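You operate a simulated robot arm through the tools that you are given. There is no shell and no other tool.

You run a simulated two-armed robot. Do the job below in one go: nothing can be reset, and whatever is moved stays where it is left.

TASK
Vent the vacuum box and move its stub to the carousel's green cell.
Fine: vent knob to VENT, lock paddle up, lid open; brake at tight before you seat it.

The check looks at the end state, three seconds after you hand in, the way a careful person would. Anything else that was tipped, shoved, dropped, spilled or broken makes it a failure. Lids that push on must go on centred and level and be pressed home; caps that screw on are set level and turned clockwise until they are tight.

THE ROBOT
Two 6-joint arms with fingered hands on one trunk that stands fixed in place. Base frame: the origin is at the foot of the trunk, x ahead of it, y to its left, z up. Units: mm, degrees, N and s.
The left shoulder is at [20, 157, 829], the right one opposite. With the tool pointing down near the work surface each hand reaches from about 380 to 840 mm from the base axis, measured 20 degrees to its own side. Payload 4.1 kg a hand.
The TCP of each hand is the grasp point between the finger pads, 33 mm short of the fingertips. In the tool frame z runs along the fingers and y along their closing line. The gripper opens to 112 mm; its body begins 39 mm behind the TCP. The gripper is a hand of 4 fingers: y runs from the thumb to the fingers, the wrist lies at [-16, -118, -200] in the tool frame, and closing takes about 1.5 s.
Orientation is that of the tool frame in the base frame, as a unit quaternion [x, y, z, w]. With the fingers straight down and the wrist toward the robot, the tool's x, y and z point along [0, 1, 0], [1, 0, 0] and [0, 0, -1] of the base frame.

THE INTERFACE
- The arms move only by the tool move_arm. It takes "left_targets", "right_targets" or both (then of equal length, played together; a hand with none holds still); each is a list of rows, each a list of 6 numbers: the shift along the tool's x, y, z in units of 200 mm (1.0 is 200 mm), then the turn, a rotation vector about the tool's x, y, z in units of 180 degrees (1.0 is 180 degrees). In form: [[tx, ty, tz, wx, wy, wz], ...]. A call has 1 to 20 rows; each row is the pose to reach, as a shift and turn from the pose commanded when the call began, along the tool's axes at that moment. "left_claw" and "right_claw" are, for a hand that has rows, the gripper command, from -1 (shut) to 1 (fully open), values between in proportion, set as the call begins (left out, the last holds). A call with a number of a shift or a turn outside -1 to 1 is refused whole. A row lasts 0.2 s, in which the tool goes at most 50 mm and 8.6 degrees; a call with a longer step from one row to the next is refused whole, and so is a gripper value outside its range. Where a pose cannot be reached the arm comes as near as it can. A force on the tool above 40 N (or 10 N above the force at the start of the call, whichever is more), or a blocked arm, ends the call early, and 0.2 s more pass. The fingers move at their own pace (about 72 mm/s each) and stop on an object; they squeeze with about 29 N. The grip force told is the motor's: it shows also when the fingers shut on nothing. Time passes only in rows, and 0.2 s behind the last, so rows that repeat a pose let the fingers close. The reply holds the time, the measured pose of the TCP, the force on the tool along the base axes, the opening and the grip force, in the units named above and with some noise, with the torque about the TCP (base axes, N m) and any sound that the robot's microphone picked up.
- Cameras (640 x 400 px; columns grow to the right, rows downward): "scene" is now at [56.5, 14.5, 1458.3]; the picture's right is [0.16, -0.99, 0.00], its down [-0.61, -0.10, -0.78] and it looks along [0.77, 0.13, -0.62] (base axes); focal length 330 px, centre (320, 200). "left" rides on the left gripper at [-66, -89, -130] in its tool frame; the picture's right is [-0.79, -0.29, 0.54], its down [0.55, -0.71, 0.44] and it looks along [0.26, 0.64, 0.72] (tool axes); focal length 247 px, centre (320, 200). "right" rides on the right gripper at [66, -89, -130] in its tool frame; the picture's right is [-0.79, 0.29, -0.54], its down [-0.55, -0.71, 0.44] and it looks along [-0.26, 0.64, 0.72] (tool axes); focal length 247 px, centre (320, 200). There is no depth. A picture from a camera that has moved, and an enlarged one, comes with that camera's place and axes in the base frame and with its lens.
- grab_frame(camera): a new picture of that camera. It takes no simulated time.
- finger_targets(index, middle, ring, thumb_bend, thumb_turn, hand): sets how far each is bent, from 0 (flat) to 100 (curled in); at 30 the hand is open as for a grip, at 70 the pads meet at the TCP. One left out holds its place. A second passes; each finger stops where it meets its share of the squeeze, and holds until it gets a number again. A gripper value or a shape takes the hand back. It gives what a move gives, with no picture; readings hold the bend of each and the force on the fingers (four entries, about 0 where the hand has none), thumb and palm. thumb_turn goes from beside the hand (0) to across from the fingers (100), as for a grip.
- grasp_type(shape, hand): the hand has 4 fingers and takes this shape, open, in about a second: jaw (thumb against the fingers, like two jaws); tri (thumb and two fingers); tip (a fingertip pinch); poke (one finger out to press); point (the index stretched); flat (the hand flat); cup (the hand cupped); fist (a fist). The gripper value then closes the fingers along that shape, each until it touches; the sizes above hold for jaw. It gives what a move gives, with no picture.
- aim_head(pan, tilt): turns the head with the scene camera to pan (to the left, within 86 degrees either way) and tilt (down, from -29 to 69), counted from straight ahead of the robot. It gives what a move gives.
- enlarge(camera, box): a new picture of the part [left, top, right, bottom] of that camera's present view, enlarged. It takes no simulated time.
- sign_off(): hands the job in; it is judged then, once.

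Nothing tells you positions but the pictures and the camera data. Unless the task says otherwise, let go and move clear before handing in.

The tools are called after "Call:" by a JSON object that holds its "api" and its "payload". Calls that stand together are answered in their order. move_arm: Moves the arms, as the interface text tells. Its arguments: {"type":"object","properties":{"left_targets":{"type":"array"},"left_claw":{"type":"number"},"right_targets":{"type":"array"},"right_claw":{"type":"number"}},"required":[]} The other tools are called the same way: grasp_type (shape, hand) gives the hand a shape; finger_targets (index, middle, ring, thumb_bend, thumb_turn, hand) moves the fingers one by one; aim_head (pan, tilt) turns the head that bears the scene camera; grab_frame (camera) takes a picture; enlarge (camera, box) takes an enlarged picture of a part of a camera's view; sign_off () hands the job in.

At the start:

```text
t: 0.0
left_tcp_pos: [434.6, 231.5, 1140.0]
left_orientation: [0.638, 0.77, 0.0, 0.0]
left_contact_force: [0.1, 0.0, -0.4]
left_moment: [0.0, 0.01, 0.01]
left_width: 111.7
left_grasp_force: 0.0
left_shape: jaw
left_bend: [30.0, 30.0, 30.0, 30.0, 98.0]
left_finger forces: [0.1, 0.0, 0.0, 0.0, 0.0, 0.0]
right_tcp_pos: [516.4, -147.6, 1091.8]
right_orientation: [0.638, 0.77, 0.0, 0.0]
right_contact_force: [0.0, -0.2, 0.4]
right_moment: [0.02, -0.02, 0.03]
right_width: 111.6
right_grasp_force: 0.0
right_shape: jaw
right_bend: [30.0, 30.0, 30.0, 30.0, 98.0]
right_finger forces: [0.0, 0.0, 0.0, 0.0, 0.0, 0.1]
head pan, tilt (commanded): [9.5, 38.3]
```

scene: 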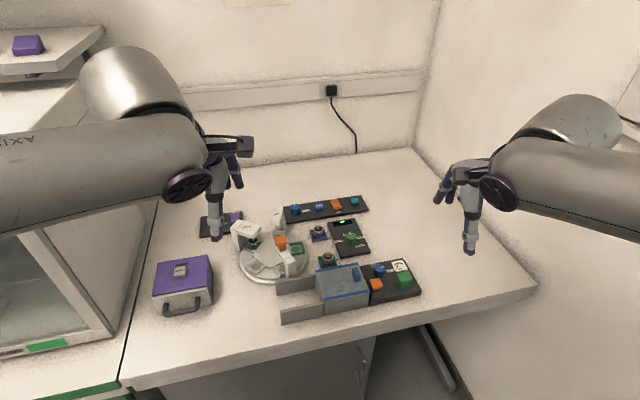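
right: 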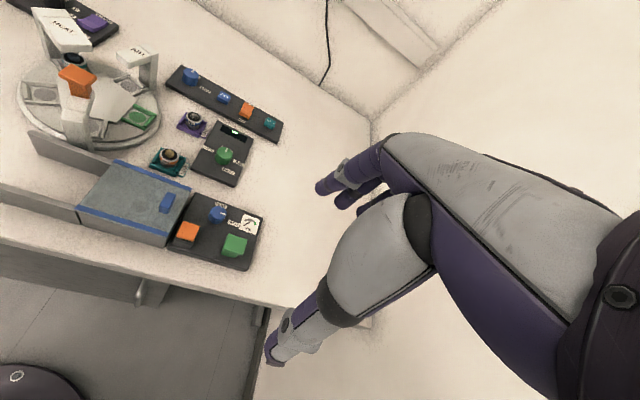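
left: 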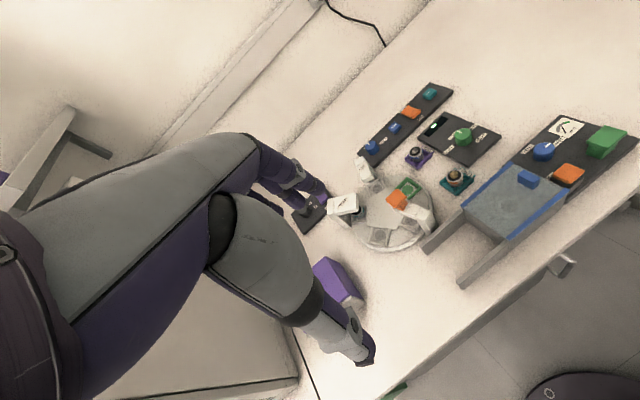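

I see a bench with a carousel, several small panels, and a box with a blue lid (probably the vacuum box) beside a panel with knobs and a gauge. I'll take enlarged pictures first to work out what everything is.

Call:
{"api": "enlarge", "payload": {"camera": "scene", "box": [220, 180, 430, 330]}}

Call:
{"api": "enlarge", "payload": {"camera": "scene", "box": [300, 240, 430, 320]}}

Call:
{"api": "enlarge", "payload": {"camera": "right", "box": [70, 60, 290, 280]}}

Call:
{"api": "enlarge", "payload": {"camera": "left", "box": [300, 70, 640, 290]}}

```text
2.67 times, centred on (325, 255) of scene
camera zoom: at [56.5, 14.5, 1458.3], right [0.16, -0.99, 0.0], down [-0.61, -0.1, -0.78], along [0.77, 0.13, -0.62], focal length 879 px, centre (307, 53)
```

zoom: 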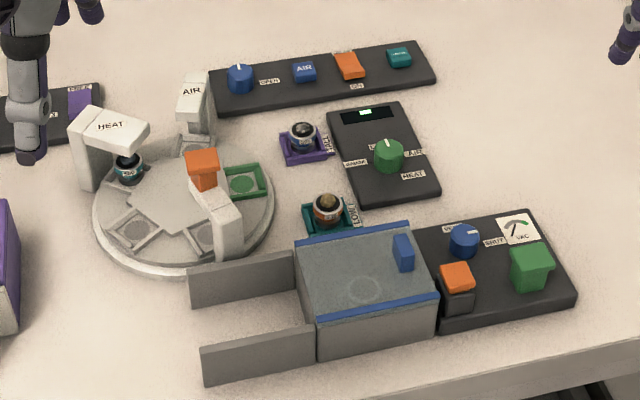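

```text
4.92 times, centred on (365, 280) of scene
camera zoom: at [56.5, 14.5, 1458.3], right [0.16, -0.99, 0.0], down [-0.61, -0.1, -0.78], along [0.77, 0.13, -0.62], focal length 1623 px, centre (98, -194)
```

zoom: 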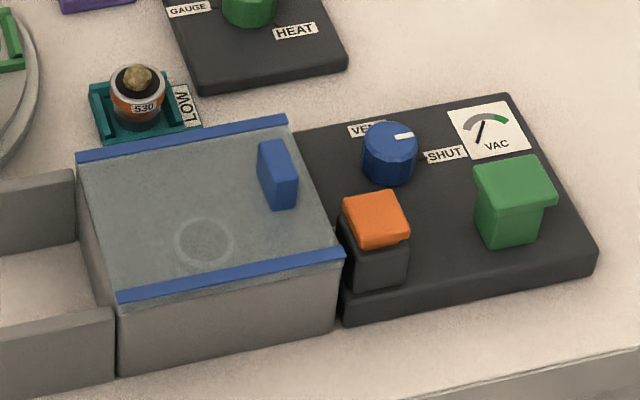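

```text
1.82 times, centred on (180, 170) of right
camera zoom: at [415.7, -100.4, 1222.6], right [0.43, -0.73, 0.54], down [-0.6, -0.68, -0.44], along [0.68, -0.13, -0.72], focal length 449 px, centre (574, 254)
```

zoom: 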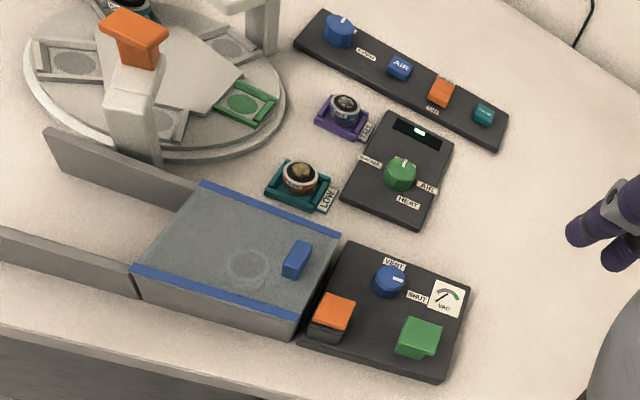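

```text
1.82 times, centred on (470, 180) of left
camera zoom: at [358.1, 150.0, 1269.9], right [-0.13, -0.83, -0.54], down [-0.8, 0.41, -0.44], along [0.58, 0.37, -0.72], focal length 449 px, centre (47, 236)
```

zoom: 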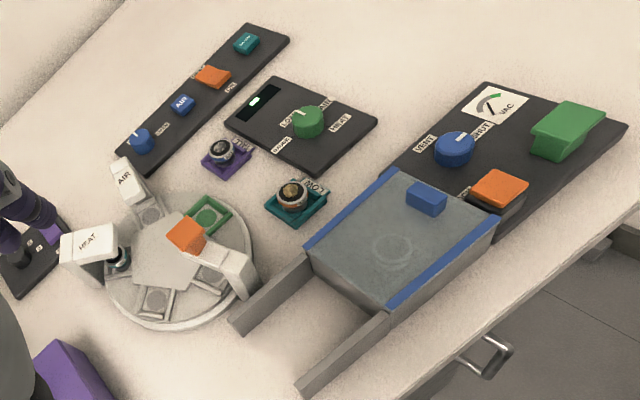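

The box sits at right-front with a blue VENT/SHUT knob, an orange paddle and a green one. I need to read every label and find the brake before I touch anything.

Call:
{"api": "enlarge", "payload": {"camera": "scene", "box": [190, 200, 310, 290]}}

Call:
{"api": "enlarge", "payload": {"camera": "scene", "box": [275, 190, 375, 260]}}

Call:
{"api": "enlarge", "payload": {"camera": "scene", "box": [365, 255, 425, 305]}}

Call:
{"api": "enlarge", "payload": {"camera": "right", "box": [0, 0, 170, 150]}}

Call:
{"api": "enlarge", "payload": {"camera": "right", "box": [160, 50, 290, 190]}}

Call:
{"api": "enlarge", "payload": {"camera": "right", "box": [160, 180, 280, 280]}}

Call:
{"api": "enlarge", "payload": {"camera": "left", "box": [280, 150, 450, 260]}}

Call:
{"api": "enlarge", "payload": {"camera": "left", "box": [500, 100, 640, 210]}}

```text
4.44 times, centred on (250, 245) of scene
camera zoom: at [56.5, 14.5, 1458.3], right [0.16, -0.99, 0.0], down [-0.61, -0.1, -0.78], along [0.77, 0.13, -0.62], focal length 1465 px, centre (631, 0)
```

zoom: 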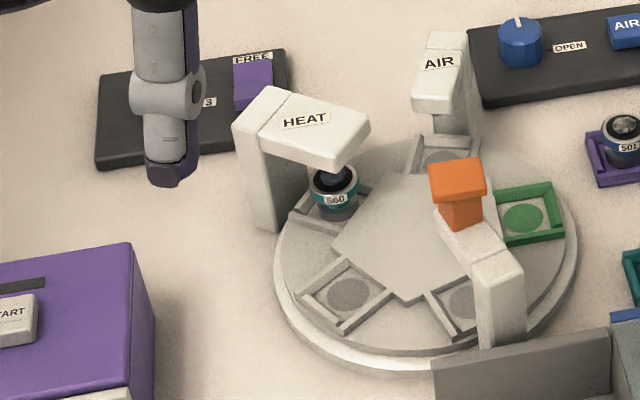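

```text
5.71 times, centred on (325, 225) of scene
camera zoom: at [56.5, 14.5, 1458.3], right [0.16, -0.99, 0.0], down [-0.61, -0.1, -0.78], along [0.77, 0.13, -0.62], focal length 1884 px, centre (291, 57)
```

zoom: 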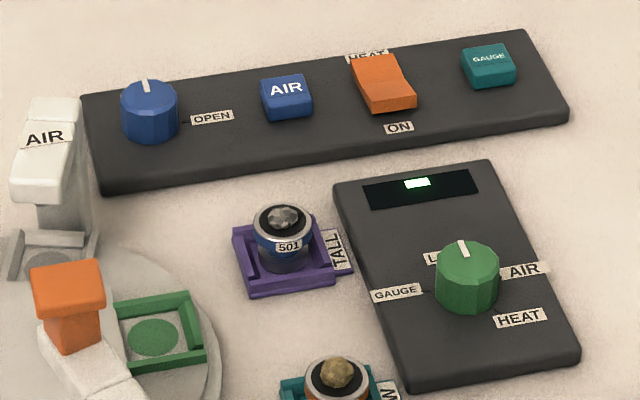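

```text
8.00 times, centred on (395, 280) of scene
camera zoom: at [56.5, 14.5, 1458.3], right [0.16, -0.99, 0.0], down [-0.61, -0.1, -0.78], along [0.77, 0.13, -0.62], focal length 2637 px, centre (-280, -440)
```

zoom: 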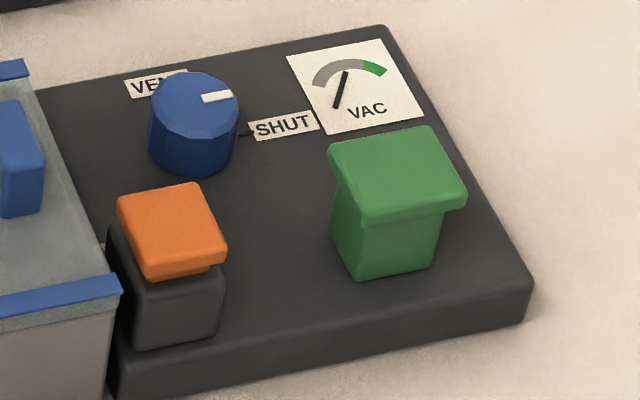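

```text
2.67 times, centred on (85, 75) of right
camera zoom: at [415.7, -100.4, 1222.6], right [0.43, -0.73, 0.54], down [-0.6, -0.68, -0.44], along [0.68, -0.13, -0.72], focal length 659 px, centre (947, 533)
```

zoom: 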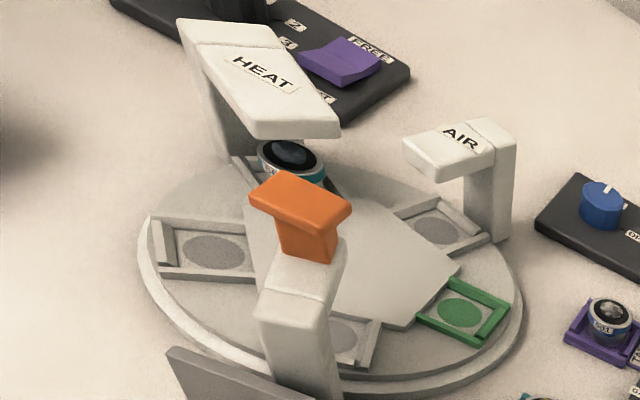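

```text
2.86 times, centred on (225, 120) of right
camera zoom: at [415.7, -100.4, 1222.6], right [0.43, -0.73, 0.54], down [-0.6, -0.68, -0.44], along [0.68, -0.13, -0.72], focal length 706 px, centre (591, 429)
```

zoom: 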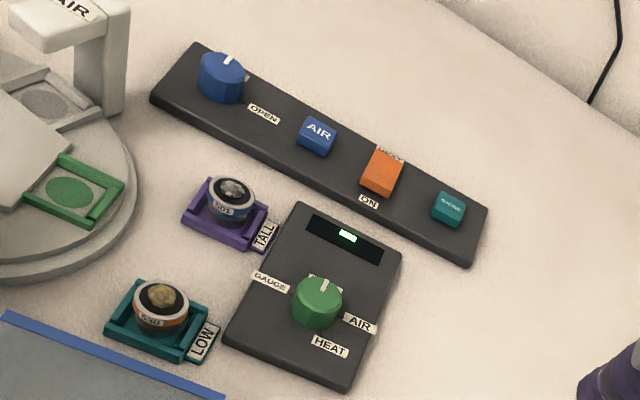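

```text
4.00 times, centred on (220, 230) of right
camera zoom: at [415.7, -100.4, 1222.6], right [0.43, -0.73, 0.54], down [-0.6, -0.68, -0.44], along [0.68, -0.13, -0.72], focal length 988 px, centre (720, 80)
```

zoom: 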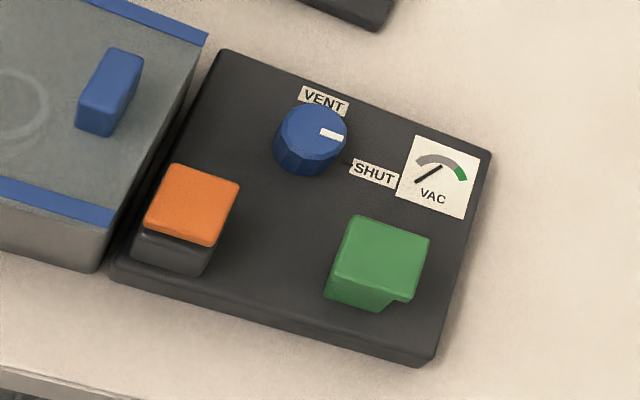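

```text
3.64 times, centred on (365, 205) of left
camera zoom: at [358.1, 150.0, 1269.9], right [-0.13, -0.83, -0.54], down [-0.8, 0.41, -0.44], along [0.58, 0.37, -0.72], focal length 898 px, centre (156, 182)
```

zoom: 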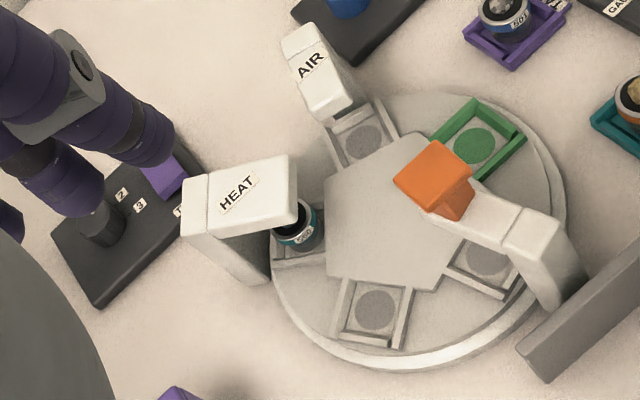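

```text
3.64 times, centred on (570, 155) of left
camera zoom: at [358.1, 150.0, 1269.9], right [-0.13, -0.83, -0.54], down [-0.8, 0.41, -0.44], along [0.58, 0.37, -0.72], focal length 898 px, centre (-589, 364)
```

zoom: 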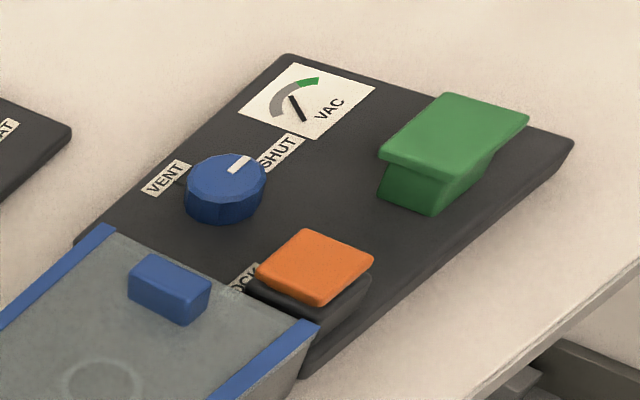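

The table surface seems to be around z≈750–770, and the vent knob is near [627, -44, 795]. The left panel (purple rocker, FREE label) is probably the brake but the left hand hides it, so I'll raise the left hand and bring the right hand in for a closer look.

Call:
{"api": "move_arm", "payload": {"left_targets": [[0.1, 0, -0.15, 0, 0, 0], [0.2, 0, -0.3, 0, 0, 0], [0.3, 0, -0.45, 0, 0, 0], [0.4, 0, -0.5, 0, 0, 0]], "right_targets": [[0.007, 0.09, 0.18, 0, 0, 0], [0.014, 0.18, 0.36, 0, 0, 0], [0.02, 0.27, 0.54, 0, 0, 0], [0.027, 0.367, 0.73, 0, 0, 0]]}}

```text
t: 1.0
left_tcp_pos: [420.3, 311.9, 1240.9]
left_orientation: [0.638, 0.77, 0.0, 0.001]
left_contact_force: [0.3, -0.4, 0.5]
left_moment: [0.01, -0.06, -0.03]
left_width: 111.6
left_grasp_force: 0.0
left_shape: jaw
left_bend: [30.0, 30.0, 30.0, 30.0, 98.0]
left_finger forces: [0.1, 0.0, 0.0, 0.0, 0.1, 0.0]
right_tcp_pos: [585.7, -128.4, 944.3]
right_orientation: [0.639, 0.769, 0.0, 0.0]
right_contact_force: [-0.7, -0.3, 0.9]
right_moment: [0.0, -0.01, 0.01]
right_width: 111.8
right_grasp_force: 0.1
right_shape: jaw
right_bend: [30.0, 30.0, 30.0, 30.0, 98.0]
right_finger forces: [0.0, 0.0, 0.1, 0.0, 0.0, 0.0]
head pan, tilt (commanded): [9.5, 38.3]
```

Both hands moved cleanly. Now I'll take a new set of views: the left panel from the head camera and the vacuum panel from the right wrist.

Call:
{"api": "grab_frame", "payload": {"camera": "scene"}}

Call:
{"api": "enlarge", "payload": {"camera": "scene", "box": [190, 200, 260, 250]}}

Call:
{"api": "grab_frame", "payload": {"camera": "right"}}

Call:
{"api": "grab_frame", "payload": {"camera": "left"}}

```text
taken
camera scene: at [56.1, 14.4, 1458.3], right [0.16, -0.99, 0.0], down [-0.61, -0.1, -0.78], along [0.77, 0.13, -0.62], focal length 330 px, centre (320, 200)
```

scene: 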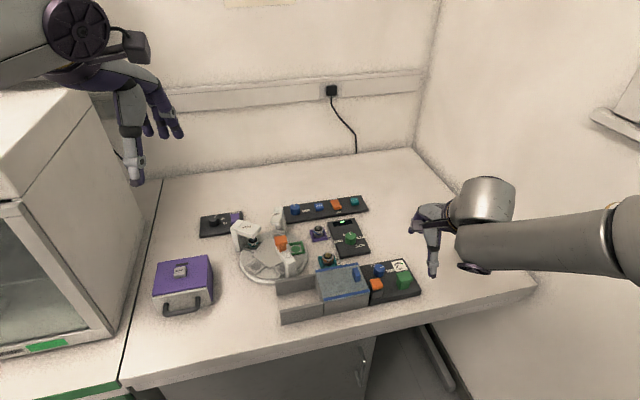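

```text
8.00 times, centred on (225, 225) of scene
camera zoom: at [56.1, 14.4, 1458.3], right [0.16, -0.99, 0.0], down [-0.61, -0.1, -0.78], along [0.77, 0.13, -0.62], focal length 2637 px, centre (1080, 0)
```

zoom: 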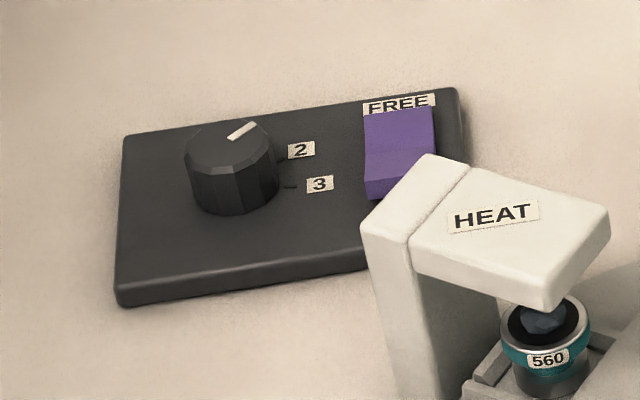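

```text
taken
camera right: at [485.1, -80.5, 1075.1], right [0.43, -0.73, 0.54], down [-0.6, -0.67, -0.44], along [0.68, -0.13, -0.72], focal length 247 px, centre (320, 200)
```

right: 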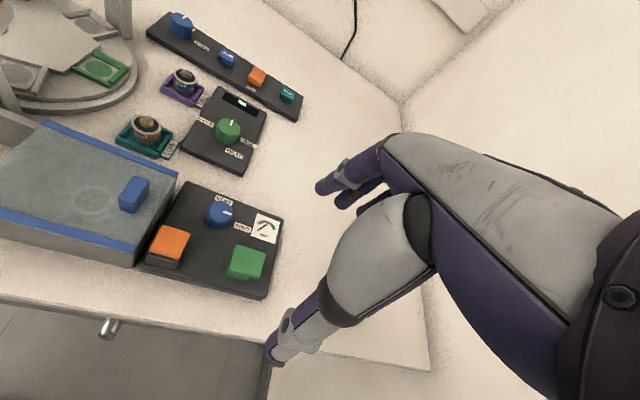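

```text
taken
camera left: at [343.8, 230.1, 1369.4], right [-0.13, -0.83, -0.54], down [-0.8, 0.41, -0.44], along [0.58, 0.37, -0.72], focal length 247 px, centre (320, 200)
```

left: 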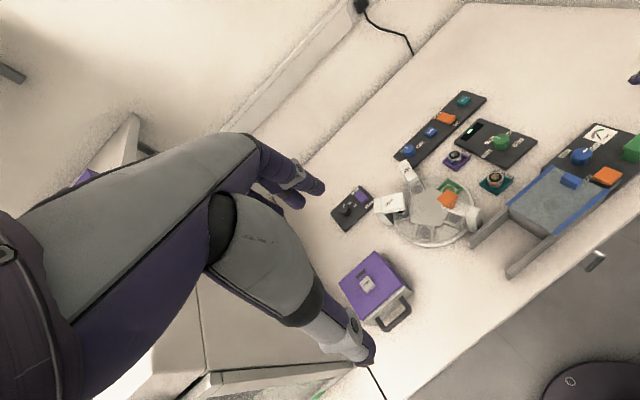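

The left panel carries a dial marked 2/3 and the purple rocker with FREE at its far end. I'll enlarge that from the left wrist, and the vacuum panel from the right wrist.

Call:
{"api": "enlarge", "payload": {"camera": "left", "box": [325, 175, 395, 235]}}

Call:
{"api": "enlarge", "payload": {"camera": "left", "box": [390, 150, 490, 250]}}

Call:
{"api": "enlarge", "payload": {"camera": "left", "box": [500, 110, 640, 220]}}

Call:
{"api": "enlarge", "payload": {"camera": "right", "box": [130, 175, 290, 305]}}

Call:
{"api": "enlarge", "payload": {"camera": "right", "box": [0, 100, 180, 270]}}

Call:
{"api": "enlarge", "payload": {"camera": "scene", "box": [230, 205, 330, 285]}}

```text
6.67 times, centred on (360, 205) of left
camera zoom: at [343.8, 230.1, 1369.4], right [-0.13, -0.83, -0.54], down [-0.8, 0.41, -0.44], along [0.58, 0.37, -0.72], focal length 1646 px, centre (53, 167)
```

zoom: 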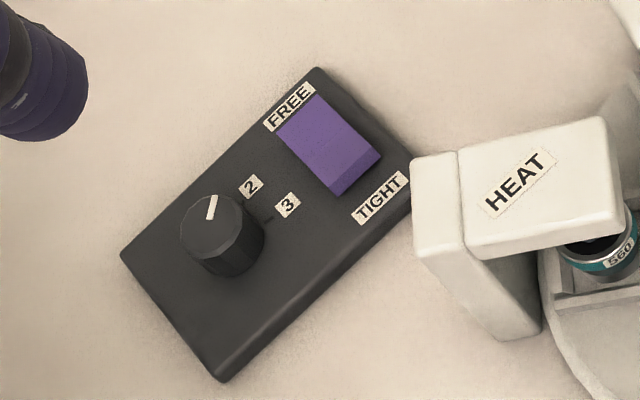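

```text
4.00 times, centred on (440, 200) of left
camera zoom: at [343.8, 230.1, 1369.4], right [-0.13, -0.83, -0.54], down [-0.8, 0.41, -0.44], along [0.58, 0.37, -0.72], focal length 988 px, centre (-160, 200)
```

zoom: 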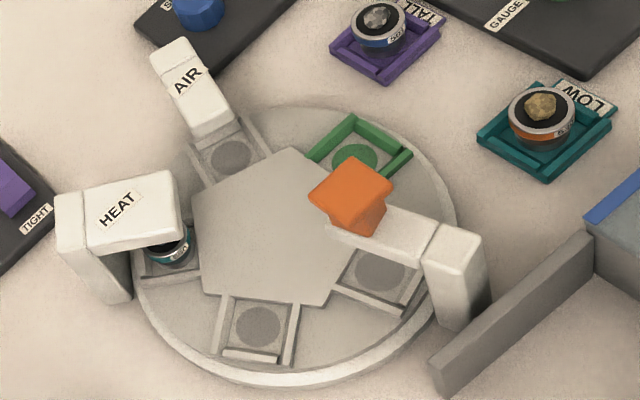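

```text
3.64 times, centred on (570, 165) of left
camera zoom: at [343.8, 230.1, 1369.4], right [-0.13, -0.83, -0.54], down [-0.8, 0.41, -0.44], along [0.58, 0.37, -0.72], focal length 898 px, centre (-589, 327)
```

zoom: 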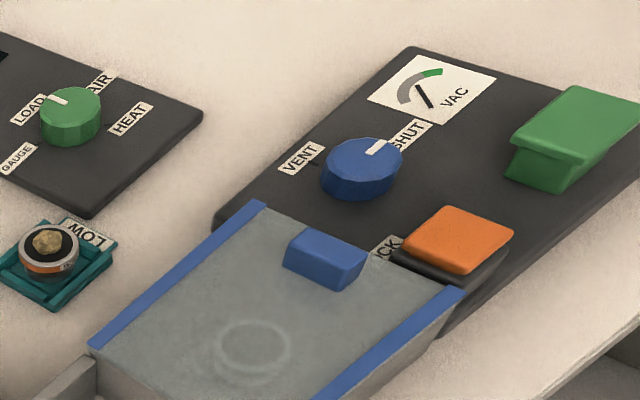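

```text
3.08 times, centred on (210, 240) of right
camera zoom: at [485.1, -80.5, 1075.1], right [0.43, -0.73, 0.54], down [-0.6, -0.67, -0.44], along [0.68, -0.13, -0.72], focal length 760 px, centre (658, 77)
```

zoom: 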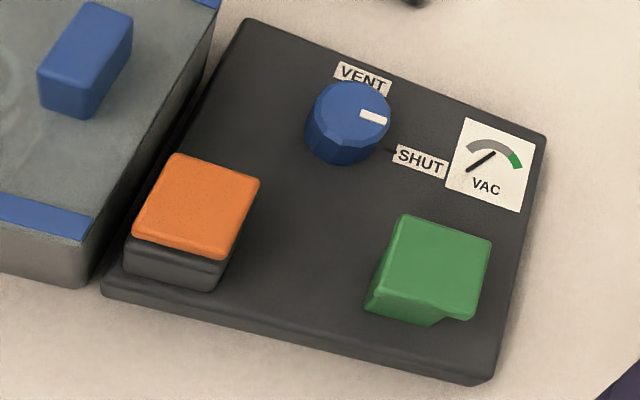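

```text
2.35 times, centred on (90, 185) of right
camera zoom: at [485.1, -80.5, 1075.1], right [0.43, -0.73, 0.54], down [-0.6, -0.67, -0.44], along [0.68, -0.13, -0.72], focal length 581 px, centre (861, 235)
```

zoom: 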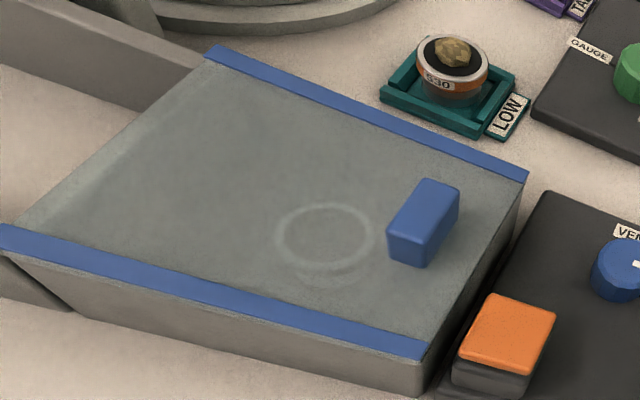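

```text
5.00 times, centred on (280, 245) of scene
camera zoom: at [56.1, 14.4, 1458.3], right [0.16, -0.99, 0.0], down [-0.61, -0.1, -0.78], along [0.77, 0.13, -0.62], focal length 1648 px, centre (520, -25)
```

zoom: 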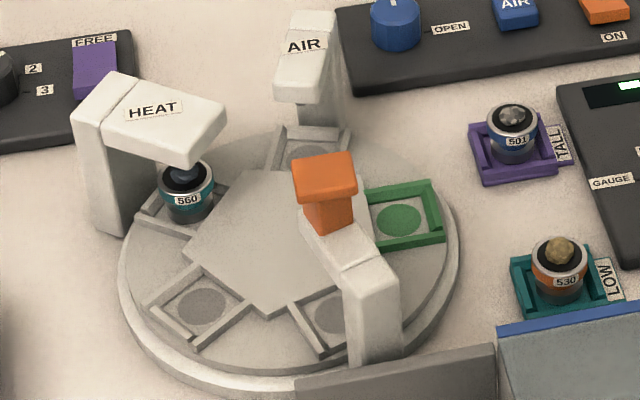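

The layout is now clear:
- **Brake rocker:** near [771, 402], with TIGHT at its near end and the rocker currently on FREE.
- **Vent knob:** near [622, -45, 803], pointing at SHUT, with VENT about 90° counter-clockwise.
- **Lock paddle:** orange, beside the box.
- **Lid:** slides left on its rails.

Next I'll check how the hand shapes look before choosing one for the knob.

Call:
{"api": "grasp_type", "payload": {"shape": "tri", "hand": "right"}}

Call:
{"api": "enlarge", "payload": {"camera": "scene", "box": [390, 170, 530, 290]}}

Call:
{"api": "enlarge", "payload": {"camera": "right", "box": [240, 110, 520, 390]}}

```text
t: 1.9
left_tcp_pos: [422.2, 311.9, 1239.3]
left_orientation: [0.638, 0.77, 0.0, 0.0]
left_contact_force: [0.3, -0.5, -0.4]
left_moment: [-0.01, 0.05, 0.0]
left_width: 112.0
left_grasp_force: 0.0
left_shape: jaw
left_bend: [30.0, 30.0, 30.0, 30.0, 98.0]
left_finger forces: [0.1, 0.1, 0.1, 0.0, 0.0, 0.1]
right_tcp_pos: [585.2, -128.7, 944.7]
right_orientation: [0.638, 0.77, -0.001, 0.0]
right_contact_force: [0.2, 0.5, -0.4]
right_moment: [0.01, 0.01, -0.06]
right_width: 111.4
right_grasp_force: 0.2
right_shape: tri
right_bend: [30.0, 30.0, 99.0, 30.0, 98.0]
right_finger forces: [0.1, 0.1, 0.1, 0.0, 0.1, 0.1]
head pan, tilt (commanded): [9.5, 38.3]
```

```text
3.33 times, centred on (460, 230) of scene
camera zoom: at [56.5, 14.5, 1458.3], right [0.16, -0.99, 0.0], down [-0.61, -0.1, -0.78], along [0.77, 0.13, -0.62], focal length 1099 px, centre (-147, 100)
```

zoom: 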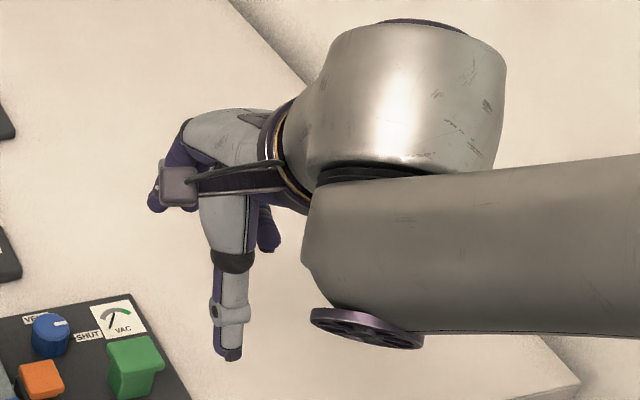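

```text
1.43 times, centred on (380, 250) of right
camera zoom: at [485.3, -80.6, 1075.4], right [0.43, -0.73, 0.54], down [-0.59, -0.68, -0.44], along [0.68, -0.13, -0.72], focal length 353 px, centre (234, 129)
```

zoom: 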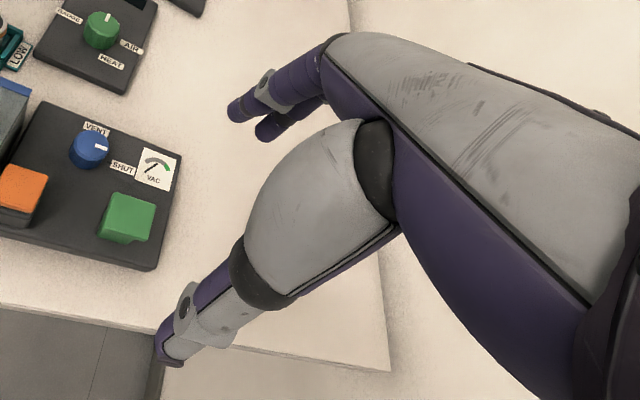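

The orange lock paddle top is near [554, -39, 821] and the green one near [585, -101, 832]. I'll return the hand to jaw, narrow it, and hover above the vent knob, well clear of both.

Call:
{"api": "grasp_type", "payload": {"shape": "jaw", "hand": "right"}}

Call:
{"api": "move_arm", "payload": {"right_targets": [[0.094, 0.064, 0.07, 0, 0, 0], [0.188, 0.128, 0.14, 0, 0, 0], [0.282, 0.192, 0.2, 0, 0, 0], [0.377, 0.258, 0.25, 0, 0, 0], [0.377, 0.258, 0.25, 0, 0, 0], [0.377, 0.258, 0.25, 0, 0, 0]], "right_claw": 0.0}}

Call:
{"api": "grab_frame", "payload": {"camera": "right"}}

Call:
{"api": "enlarge", "payload": {"camera": "scene", "box": [330, 190, 450, 310]}}

```text
t: 2.8
left_tcp_pos: [420.3, 311.5, 1239.4]
left_orientation: [0.638, 0.77, 0.0, 0.0]
left_contact_force: [-0.1, 0.1, -0.6]
left_moment: [0.01, -0.03, -0.01]
left_width: 111.9
left_grasp_force: 0.1
left_shape: jaw
left_bend: [30.0, 30.0, 30.0, 30.0, 98.0]
left_finger forces: [0.0, 0.0, 0.0, 0.0, 0.0, 0.1]
right_tcp_pos: [585.8, -128.1, 945.3]
right_orientation: [0.638, 0.77, -0.001, 0.0]
right_contact_force: [-1.0, 0.5, -1.4]
right_moment: [0.01, -0.01, 0.0]
right_width: 111.5
right_grasp_force: 0.1
right_shape: jaw
right_bend: [30.0, 30.0, 30.0, 30.0, 98.0]
right_finger forces: [0.0, 0.1, 0.0, 0.0, 0.0, 0.1]
head pan, tilt (commanded): [9.5, 38.3]
```

```text
t: 4.2
left_tcp_pos: [420.9, 311.6, 1239.7]
left_orientation: [0.637, 0.77, 0.0, 0.0]
left_contact_force: [-0.5, 0.5, -0.6]
left_moment: [0.04, -0.01, 0.03]
left_width: 111.8
left_grasp_force: 0.0
left_shape: jaw
left_bend: [30.0, 30.0, 30.0, 30.0, 98.0]
left_finger forces: [0.0, 0.0, 0.1, 0.0, 0.1, 0.0]
right_tcp_pos: [623.4, -44.8, 896.8]
right_orientation: [0.639, 0.769, -0.001, 0.0]
right_contact_force: [-0.1, -0.4, 0.8]
right_moment: [0.01, -0.01, -0.02]
right_width: 56.6
right_grasp_force: 0.0
right_shape: jaw
right_bend: [76.0, 44.0, 41.0, 70.0, 100.0]
right_finger forces: [0.0, 0.1, 0.0, 0.1, 0.0, 0.0]
head pan, tilt (commanded): [9.5, 38.3]
```

```text
taken
camera right: at [524.0, 3.0, 1027.6], right [0.43, -0.72, 0.54], down [-0.6, -0.68, -0.44], along [0.68, -0.13, -0.72], focal length 247 px, centre (320, 200)
```

right: 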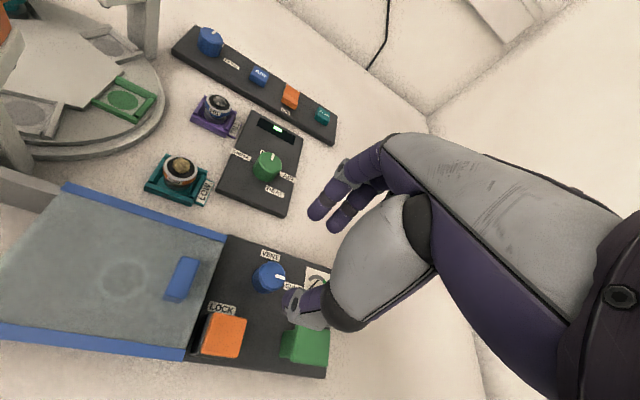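

```text
3.33 times, centred on (390, 250) of scene
camera zoom: at [56.4, 14.4, 1458.3], right [0.16, -0.99, 0.0], down [-0.61, -0.1, -0.78], along [0.77, 0.13, -0.62], focal length 1099 px, centre (87, 33)
```

zoom: 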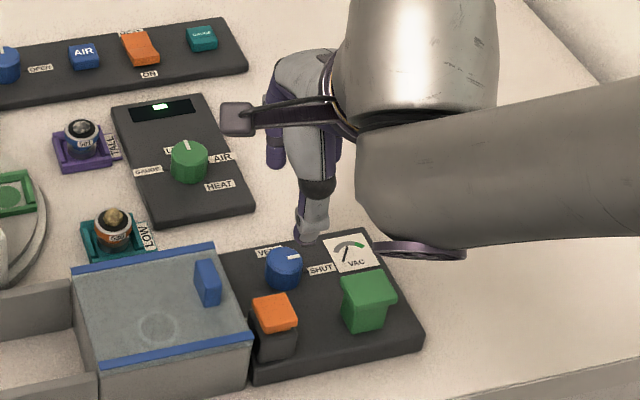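

The hand is above the panel with the jaw half closed, but the reported finger bends are uneven (index 76, others about 43). I want to see the fingers before going down.

Call:
{"api": "enlarge", "payload": {"camera": "right", "box": [180, 140, 460, 380]}}

Call:
{"api": "move_arm", "payload": {"right_targets": [[0, 0, 0, 0, 0, 0], [0, 0, 0, 0, 0, 0], [0, 0, 0, 0, 0, 0]]}}

Call:
{"api": "enlarge", "payload": {"camera": "left", "box": [480, 60, 640, 180]}}

```text
1.67 times, centred on (320, 260) of right
camera zoom: at [524.0, 3.0, 1027.6], right [0.43, -0.72, 0.54], down [-0.6, -0.68, -0.44], along [0.68, -0.13, -0.72], focal length 412 px, centre (320, 100)
```

zoom: 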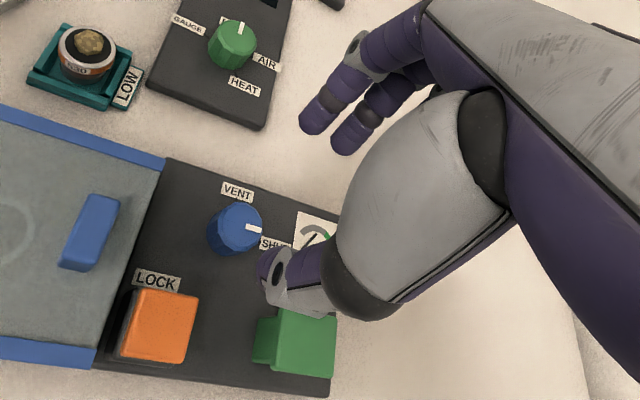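

```text
t: 5.0
left_tcp_pos: [421.0, 312.4, 1239.8]
left_orientation: [0.638, 0.77, 0.0, 0.0]
left_contact_force: [-1.1, -1.0, 0.5]
left_moment: [-0.01, 0.0, -0.01]
left_width: 111.9
left_grasp_force: 0.0
left_shape: jaw
left_bend: [30.0, 30.0, 30.0, 30.0, 98.0]
left_finger forces: [0.1, 0.0, 0.0, 0.1, 0.0, 0.1]
right_tcp_pos: [622.9, -44.3, 898.5]
right_orientation: [0.638, 0.77, 0.001, 0.0]
right_contact_force: [-0.7, 0.3, 0.0]
right_moment: [0.0, 0.05, 0.04]
right_width: 56.8
right_grasp_force: 0.1
right_shape: jaw
right_bend: [76.0, 44.0, 41.0, 70.0, 100.0]
right_finger forces: [0.1, 0.0, 0.0, 0.0, 0.1, 0.0]
head pan, tilt (commanded): [9.5, 38.3]
```

```text
3.33 times, centred on (560, 120) of left
camera zoom: at [344.3, 229.9, 1369.1], right [-0.13, -0.83, -0.54], down [-0.8, 0.41, -0.44], along [0.58, 0.37, -0.72], focal length 823 px, centre (-480, 467)
```

zoom: 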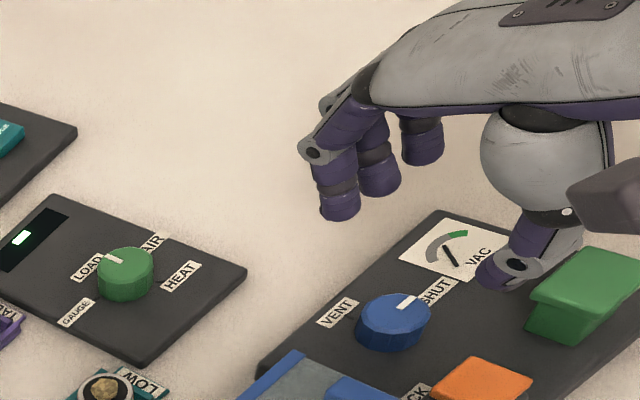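

The reported bend values don't match an even half-close, so I'll learn how this hand really moves before any contact. I'll test per-finger targets in free air here.

Call:
{"api": "finger_targets", "payload": {"hand": "right", "index": 50, "middle": 50, "ring": 50, "thumb_bend": 50, "thumb_turn": 100}}

Call:
{"api": "enlarge", "payload": {"camera": "left", "box": [480, 60, 640, 180]}}

Call:
{"api": "grab_frame", "payload": {"camera": "right"}}

Call:
{"api": "enlarge", "payload": {"camera": "scene", "box": [330, 190, 450, 310]}}

```text
t: 6.0
left_tcp_pos: [422.3, 311.9, 1238.6]
left_orientation: [0.638, 0.77, 0.0, 0.0]
left_contact_force: [0.1, -0.7, -0.3]
left_moment: [0.01, -0.01, -0.01]
left_width: 111.8
left_grasp_force: 0.1
left_shape: jaw
left_bend: [30.0, 30.0, 30.0, 30.0, 98.0]
left_finger forces: [0.1, 0.0, 0.0, 0.0, 0.0, 0.0]
right_tcp_pos: [623.5, -43.5, 898.5]
right_orientation: [0.638, 0.77, -0.001, 0.0]
right_contact_force: [-0.4, -0.2, -0.1]
right_moment: [0.0, 0.01, 0.01]
right_width: 56.9
right_grasp_force: 0.0
right_shape: fingers
right_bend: [50.0, 50.0, 50.0, 50.0, 100.0]
right_finger forces: [0.1, 0.1, 0.1, 0.1, 0.1, 0.0]
head pan, tilt (commanded): [9.5, 38.3]
```

```text
3.33 times, centred on (560, 120) of left
camera zoom: at [344.4, 229.9, 1369.1], right [-0.13, -0.83, -0.54], down [-0.8, 0.41, -0.44], along [0.58, 0.37, -0.72], focal length 823 px, centre (-480, 467)
```

zoom: 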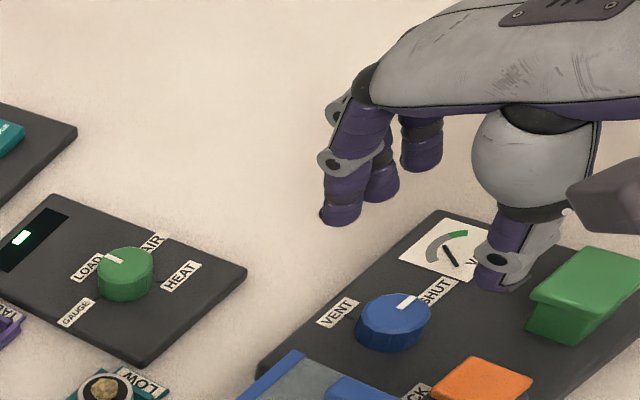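

```text
taken
camera right: at [524.0, 2.9, 1027.7], right [0.43, -0.72, 0.54], down [-0.6, -0.68, -0.44], along [0.68, -0.13, -0.72], focal length 247 px, centre (320, 200)
```

right: 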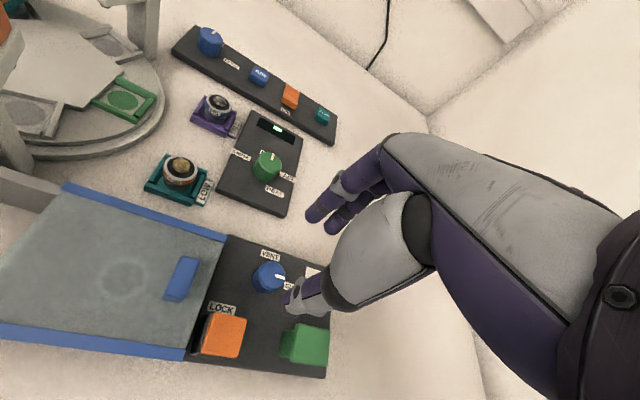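

```text
3.33 times, centred on (390, 250) of scene
camera zoom: at [56.5, 14.5, 1458.3], right [0.16, -0.99, 0.0], down [-0.61, -0.1, -0.78], along [0.77, 0.13, -0.62], focal length 1099 px, centre (87, 33)
```

zoom: 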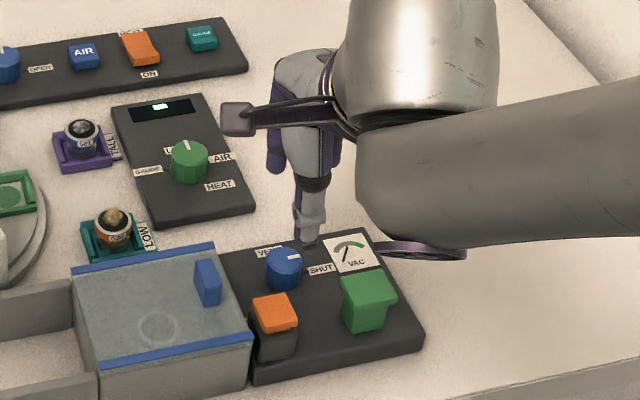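

Per-finger control behaves predictably: 50 gives an even 57 mm opening. Before touching the knob I'll test in free air that this wrist can reach the yaw I need at the end of a 90° counter-clockwise turn.

Call:
{"api": "move_arm", "payload": {"right_targets": [[0, 0, 0, 0, 0, -0.047], [0, 0, 0, 0, 0, -0.094], [0, 0, 0, 0, 0, -0.141], [0, 0, 0, 0, 0, -0.188], [0, 0, 0, 0, 0, -0.235], [0, 0, 0, 0, 0, -0.282], [0, 0, 0, 0, 0, -0.329], [0, 0, 0, 0, 0, -0.376], [0, 0, 0, 0, 0, -0.423], [0, 0, 0, 0, 0, -0.47], [0, 0, 0, 0, 0, -0.51], [0, 0, 0, 0, 0, -0.555]]}}

Call:
{"api": "grab_frame", "payload": {"camera": "right"}}

Call:
{"api": "enlarge", "payload": {"camera": "scene", "box": [330, 160, 490, 310]}}

Call:
{"api": "enlarge", "payload": {"camera": "left", "box": [480, 60, 640, 180]}}

```text
t: 8.6
left_tcp_pos: [420.1, 311.8, 1240.6]
left_orientation: [0.638, 0.77, 0.0, 0.0]
left_contact_force: [0.4, 0.3, 0.3]
left_moment: [0.01, 0.01, -0.02]
left_width: 111.8
left_grasp_force: 0.1
left_shape: jaw
left_bend: [30.0, 30.0, 30.0, 30.0, 98.0]
left_finger forces: [0.1, 0.0, 0.1, 0.0, 0.1, 0.1]
right_tcp_pos: [606.7, -50.6, 893.1]
right_orientation: [-0.18, 0.984, 0.0, -0.001]
right_contact_force: [-0.4, 0.4, 0.2]
right_moment: [0.03, 0.02, 0.0]
right_width: 56.9
right_grasp_force: 0.0
right_shape: fingers
right_bend: [50.0, 50.0, 50.0, 50.0, 100.0]
right_finger forces: [0.0, 0.0, 0.0, 0.0, 0.0, 0.0]
right hand out of reach, approached as far as the arm can: row 12
head pan, tilt (commanded): [9.5, 38.3]
```

```text
taken
camera right: at [578.0, -156.9, 1023.0], right [0.64, 0.55, 0.54], down [0.77, -0.47, -0.44], along [0.01, 0.69, -0.72], focal length 247 px, centre (320, 200)
```

right: 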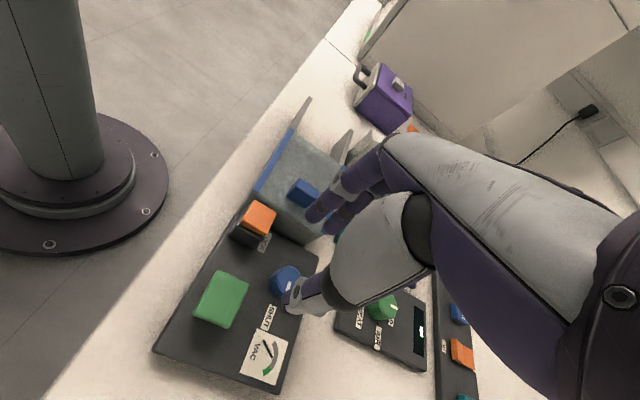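

```text
2.67 times, centred on (410, 235) of scene
camera zoom: at [56.3, 14.4, 1458.3], right [0.16, -0.99, 0.0], down [-0.61, -0.1, -0.78], along [0.77, 0.13, -0.62], focal length 879 px, centre (80, 107)
```

zoom: 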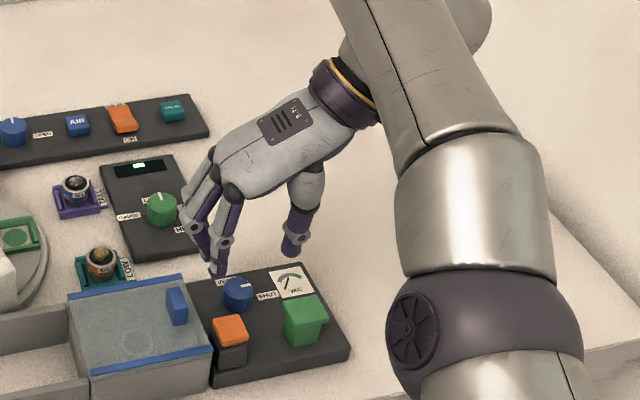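

```text
3.33 times, centred on (560, 120) of left
camera zoom: at [344.2, 229.8, 1369.1], right [-0.13, -0.83, -0.54], down [-0.8, 0.41, -0.44], along [0.58, 0.37, -0.72], focal length 823 px, centre (-480, 467)
```

zoom: 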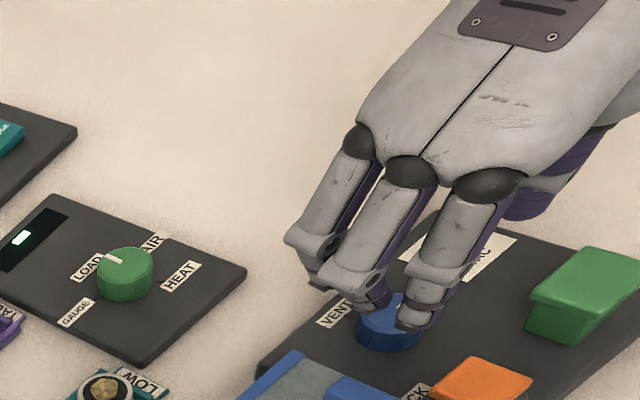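

The wrist reaches about 103° of yaw there, so I'll start the turn from yaw ≈0 and end near 92. This new wrist view is also good for fixing positions, so I'll enlarge it.

Call:
{"api": "enlarge", "payload": {"camera": "right", "box": [150, 180, 350, 390]}}

Call:
{"api": "enlarge", "payload": {"camera": "right", "box": [220, 190, 300, 260]}}

Call:
{"api": "enlarge", "payload": {"camera": "scene", "box": [370, 255, 430, 305]}}

```text
1.90 times, centred on (250, 285) of right
camera zoom: at [578.0, -156.9, 1023.0], right [0.64, 0.55, 0.54], down [0.77, -0.47, -0.44], along [0.01, 0.69, -0.72], focal length 470 px, centre (453, 38)
```

zoom: 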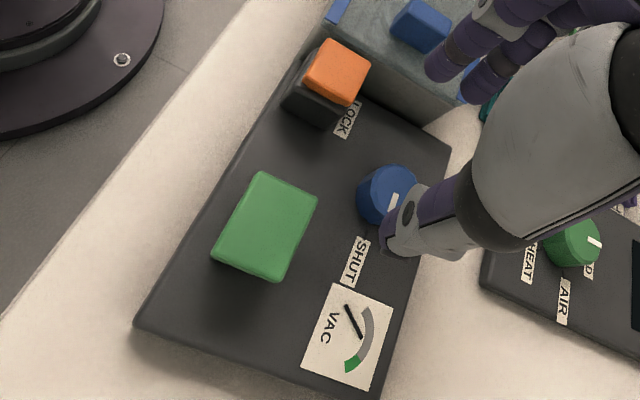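

```text
5.71 times, centred on (260, 225) of right
camera zoom: at [578.0, -156.9, 1023.0], right [0.64, 0.55, 0.54], down [0.77, -0.47, -0.44], along [0.01, 0.69, -0.72], focal length 1411 px, centre (663, 57)
```

zoom: 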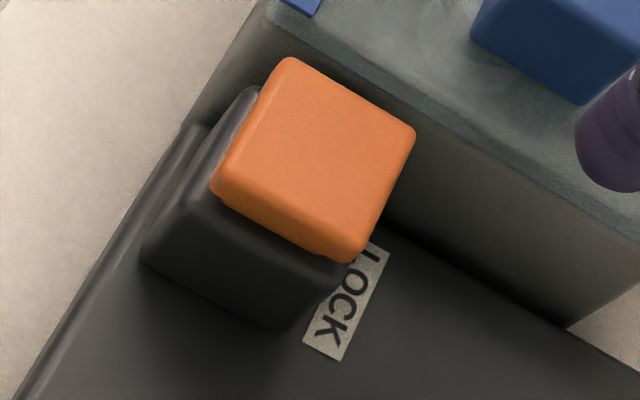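

```text
8.00 times, centred on (400, 280) of scene
camera zoom: at [56.3, 14.4, 1458.3], right [0.16, -0.99, 0.0], down [-0.61, -0.1, -0.78], along [0.77, 0.13, -0.62], focal length 2637 px, centre (-320, -440)
```

zoom: 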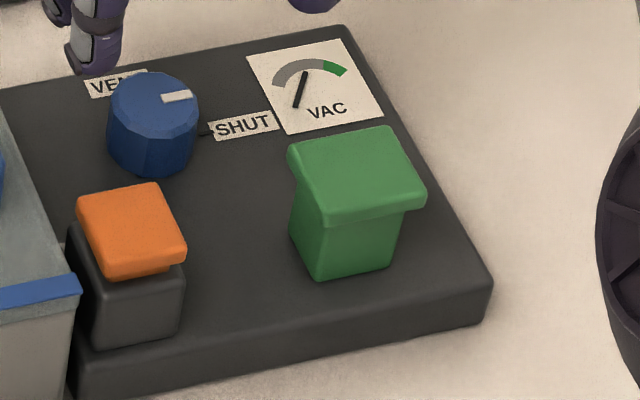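

The lock paddle's top is a level 24 mm plate centred near [557, -36, 823]. I'll turn the hand back to yaw ≈0 above the knob and check where it ends up.

Call:
{"api": "move_arm", "payload": {"right_targets": [[0, 0, 0, 0, 0, 0.047], [0, 0, 0, 0, 0, 0.094], [0, 0, 0, 0, 0, 0.141], [0, 0, 0, 0, 0, 0.188], [0, 0, 0, 0, 0, 0.235], [0, 0, 0, 0, 0, 0.282], [0, 0, 0, 0, 0, 0.329], [0, 0, 0, 0, 0, 0.376], [0, 0, 0, 0, 0, 0.423], [0, 0, 0, 0, 0, 0.47], [0, 0, 0, 0, 0, 0.517], [0, 0, 0, 0, 0, 0.564], [0, 0, 0, 0, 0, 0.611]]}}

Call:
{"api": "enlarge", "payload": {"camera": "right", "box": [180, 180, 400, 400]}}

Call:
{"api": "enlarge", "payload": {"camera": "left", "box": [480, 60, 640, 180]}}

```text
t: 11.4
left_tcp_pos: [421.0, 311.1, 1239.1]
left_orientation: [0.638, 0.77, 0.0, 0.001]
left_contact_force: [0.0, -0.6, -0.2]
left_moment: [-0.01, 0.02, 0.01]
left_width: 111.7
left_grasp_force: 0.1
left_shape: jaw
left_bend: [30.0, 30.0, 30.0, 30.0, 98.0]
left_finger forces: [0.0, 0.1, 0.1, 0.0, 0.0, 0.0]
right_tcp_pos: [608.5, -52.0, 892.6]
right_orientation: [0.703, 0.711, 0.001, 0.0]
right_contact_force: [-0.4, -0.2, -1.0]
right_moment: [0.03, -0.01, -0.04]
right_width: 57.1
right_grasp_force: 0.1
right_shape: fingers
right_bend: [50.0, 50.0, 50.0, 50.0, 100.0]
right_finger forces: [0.0, 0.0, 0.0, 0.0, 0.0, 0.1]
head pan, tilt (commanded): [9.5, 38.3]
```

```text
1.82 times, centred on (290, 290) of right
camera zoom: at [518.4, 13.9, 1023.4], right [0.29, -0.79, 0.54], down [-0.7, -0.56, -0.44], along [0.65, -0.25, -0.72], focal length 449 px, centre (374, 36)
```

zoom: 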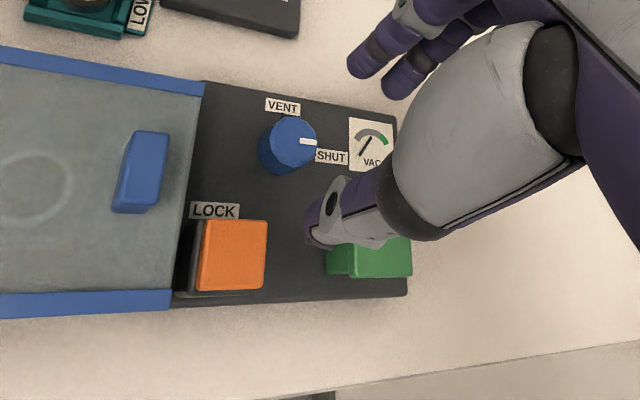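

```text
3.33 times, centred on (560, 120) of left
camera zoom: at [344.4, 229.7, 1369.1], right [-0.13, -0.83, -0.54], down [-0.8, 0.41, -0.44], along [0.58, 0.37, -0.72], focal length 823 px, centre (-480, 467)
```

zoom: 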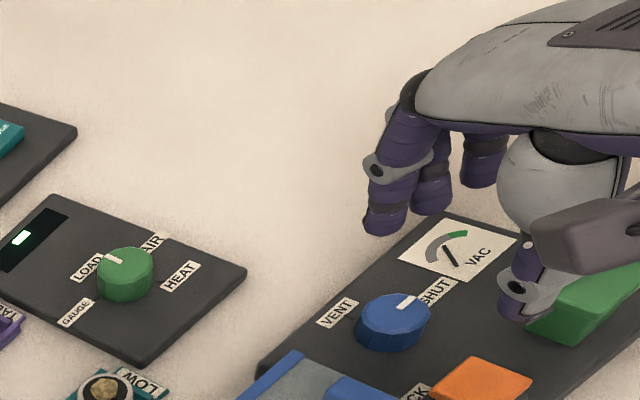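

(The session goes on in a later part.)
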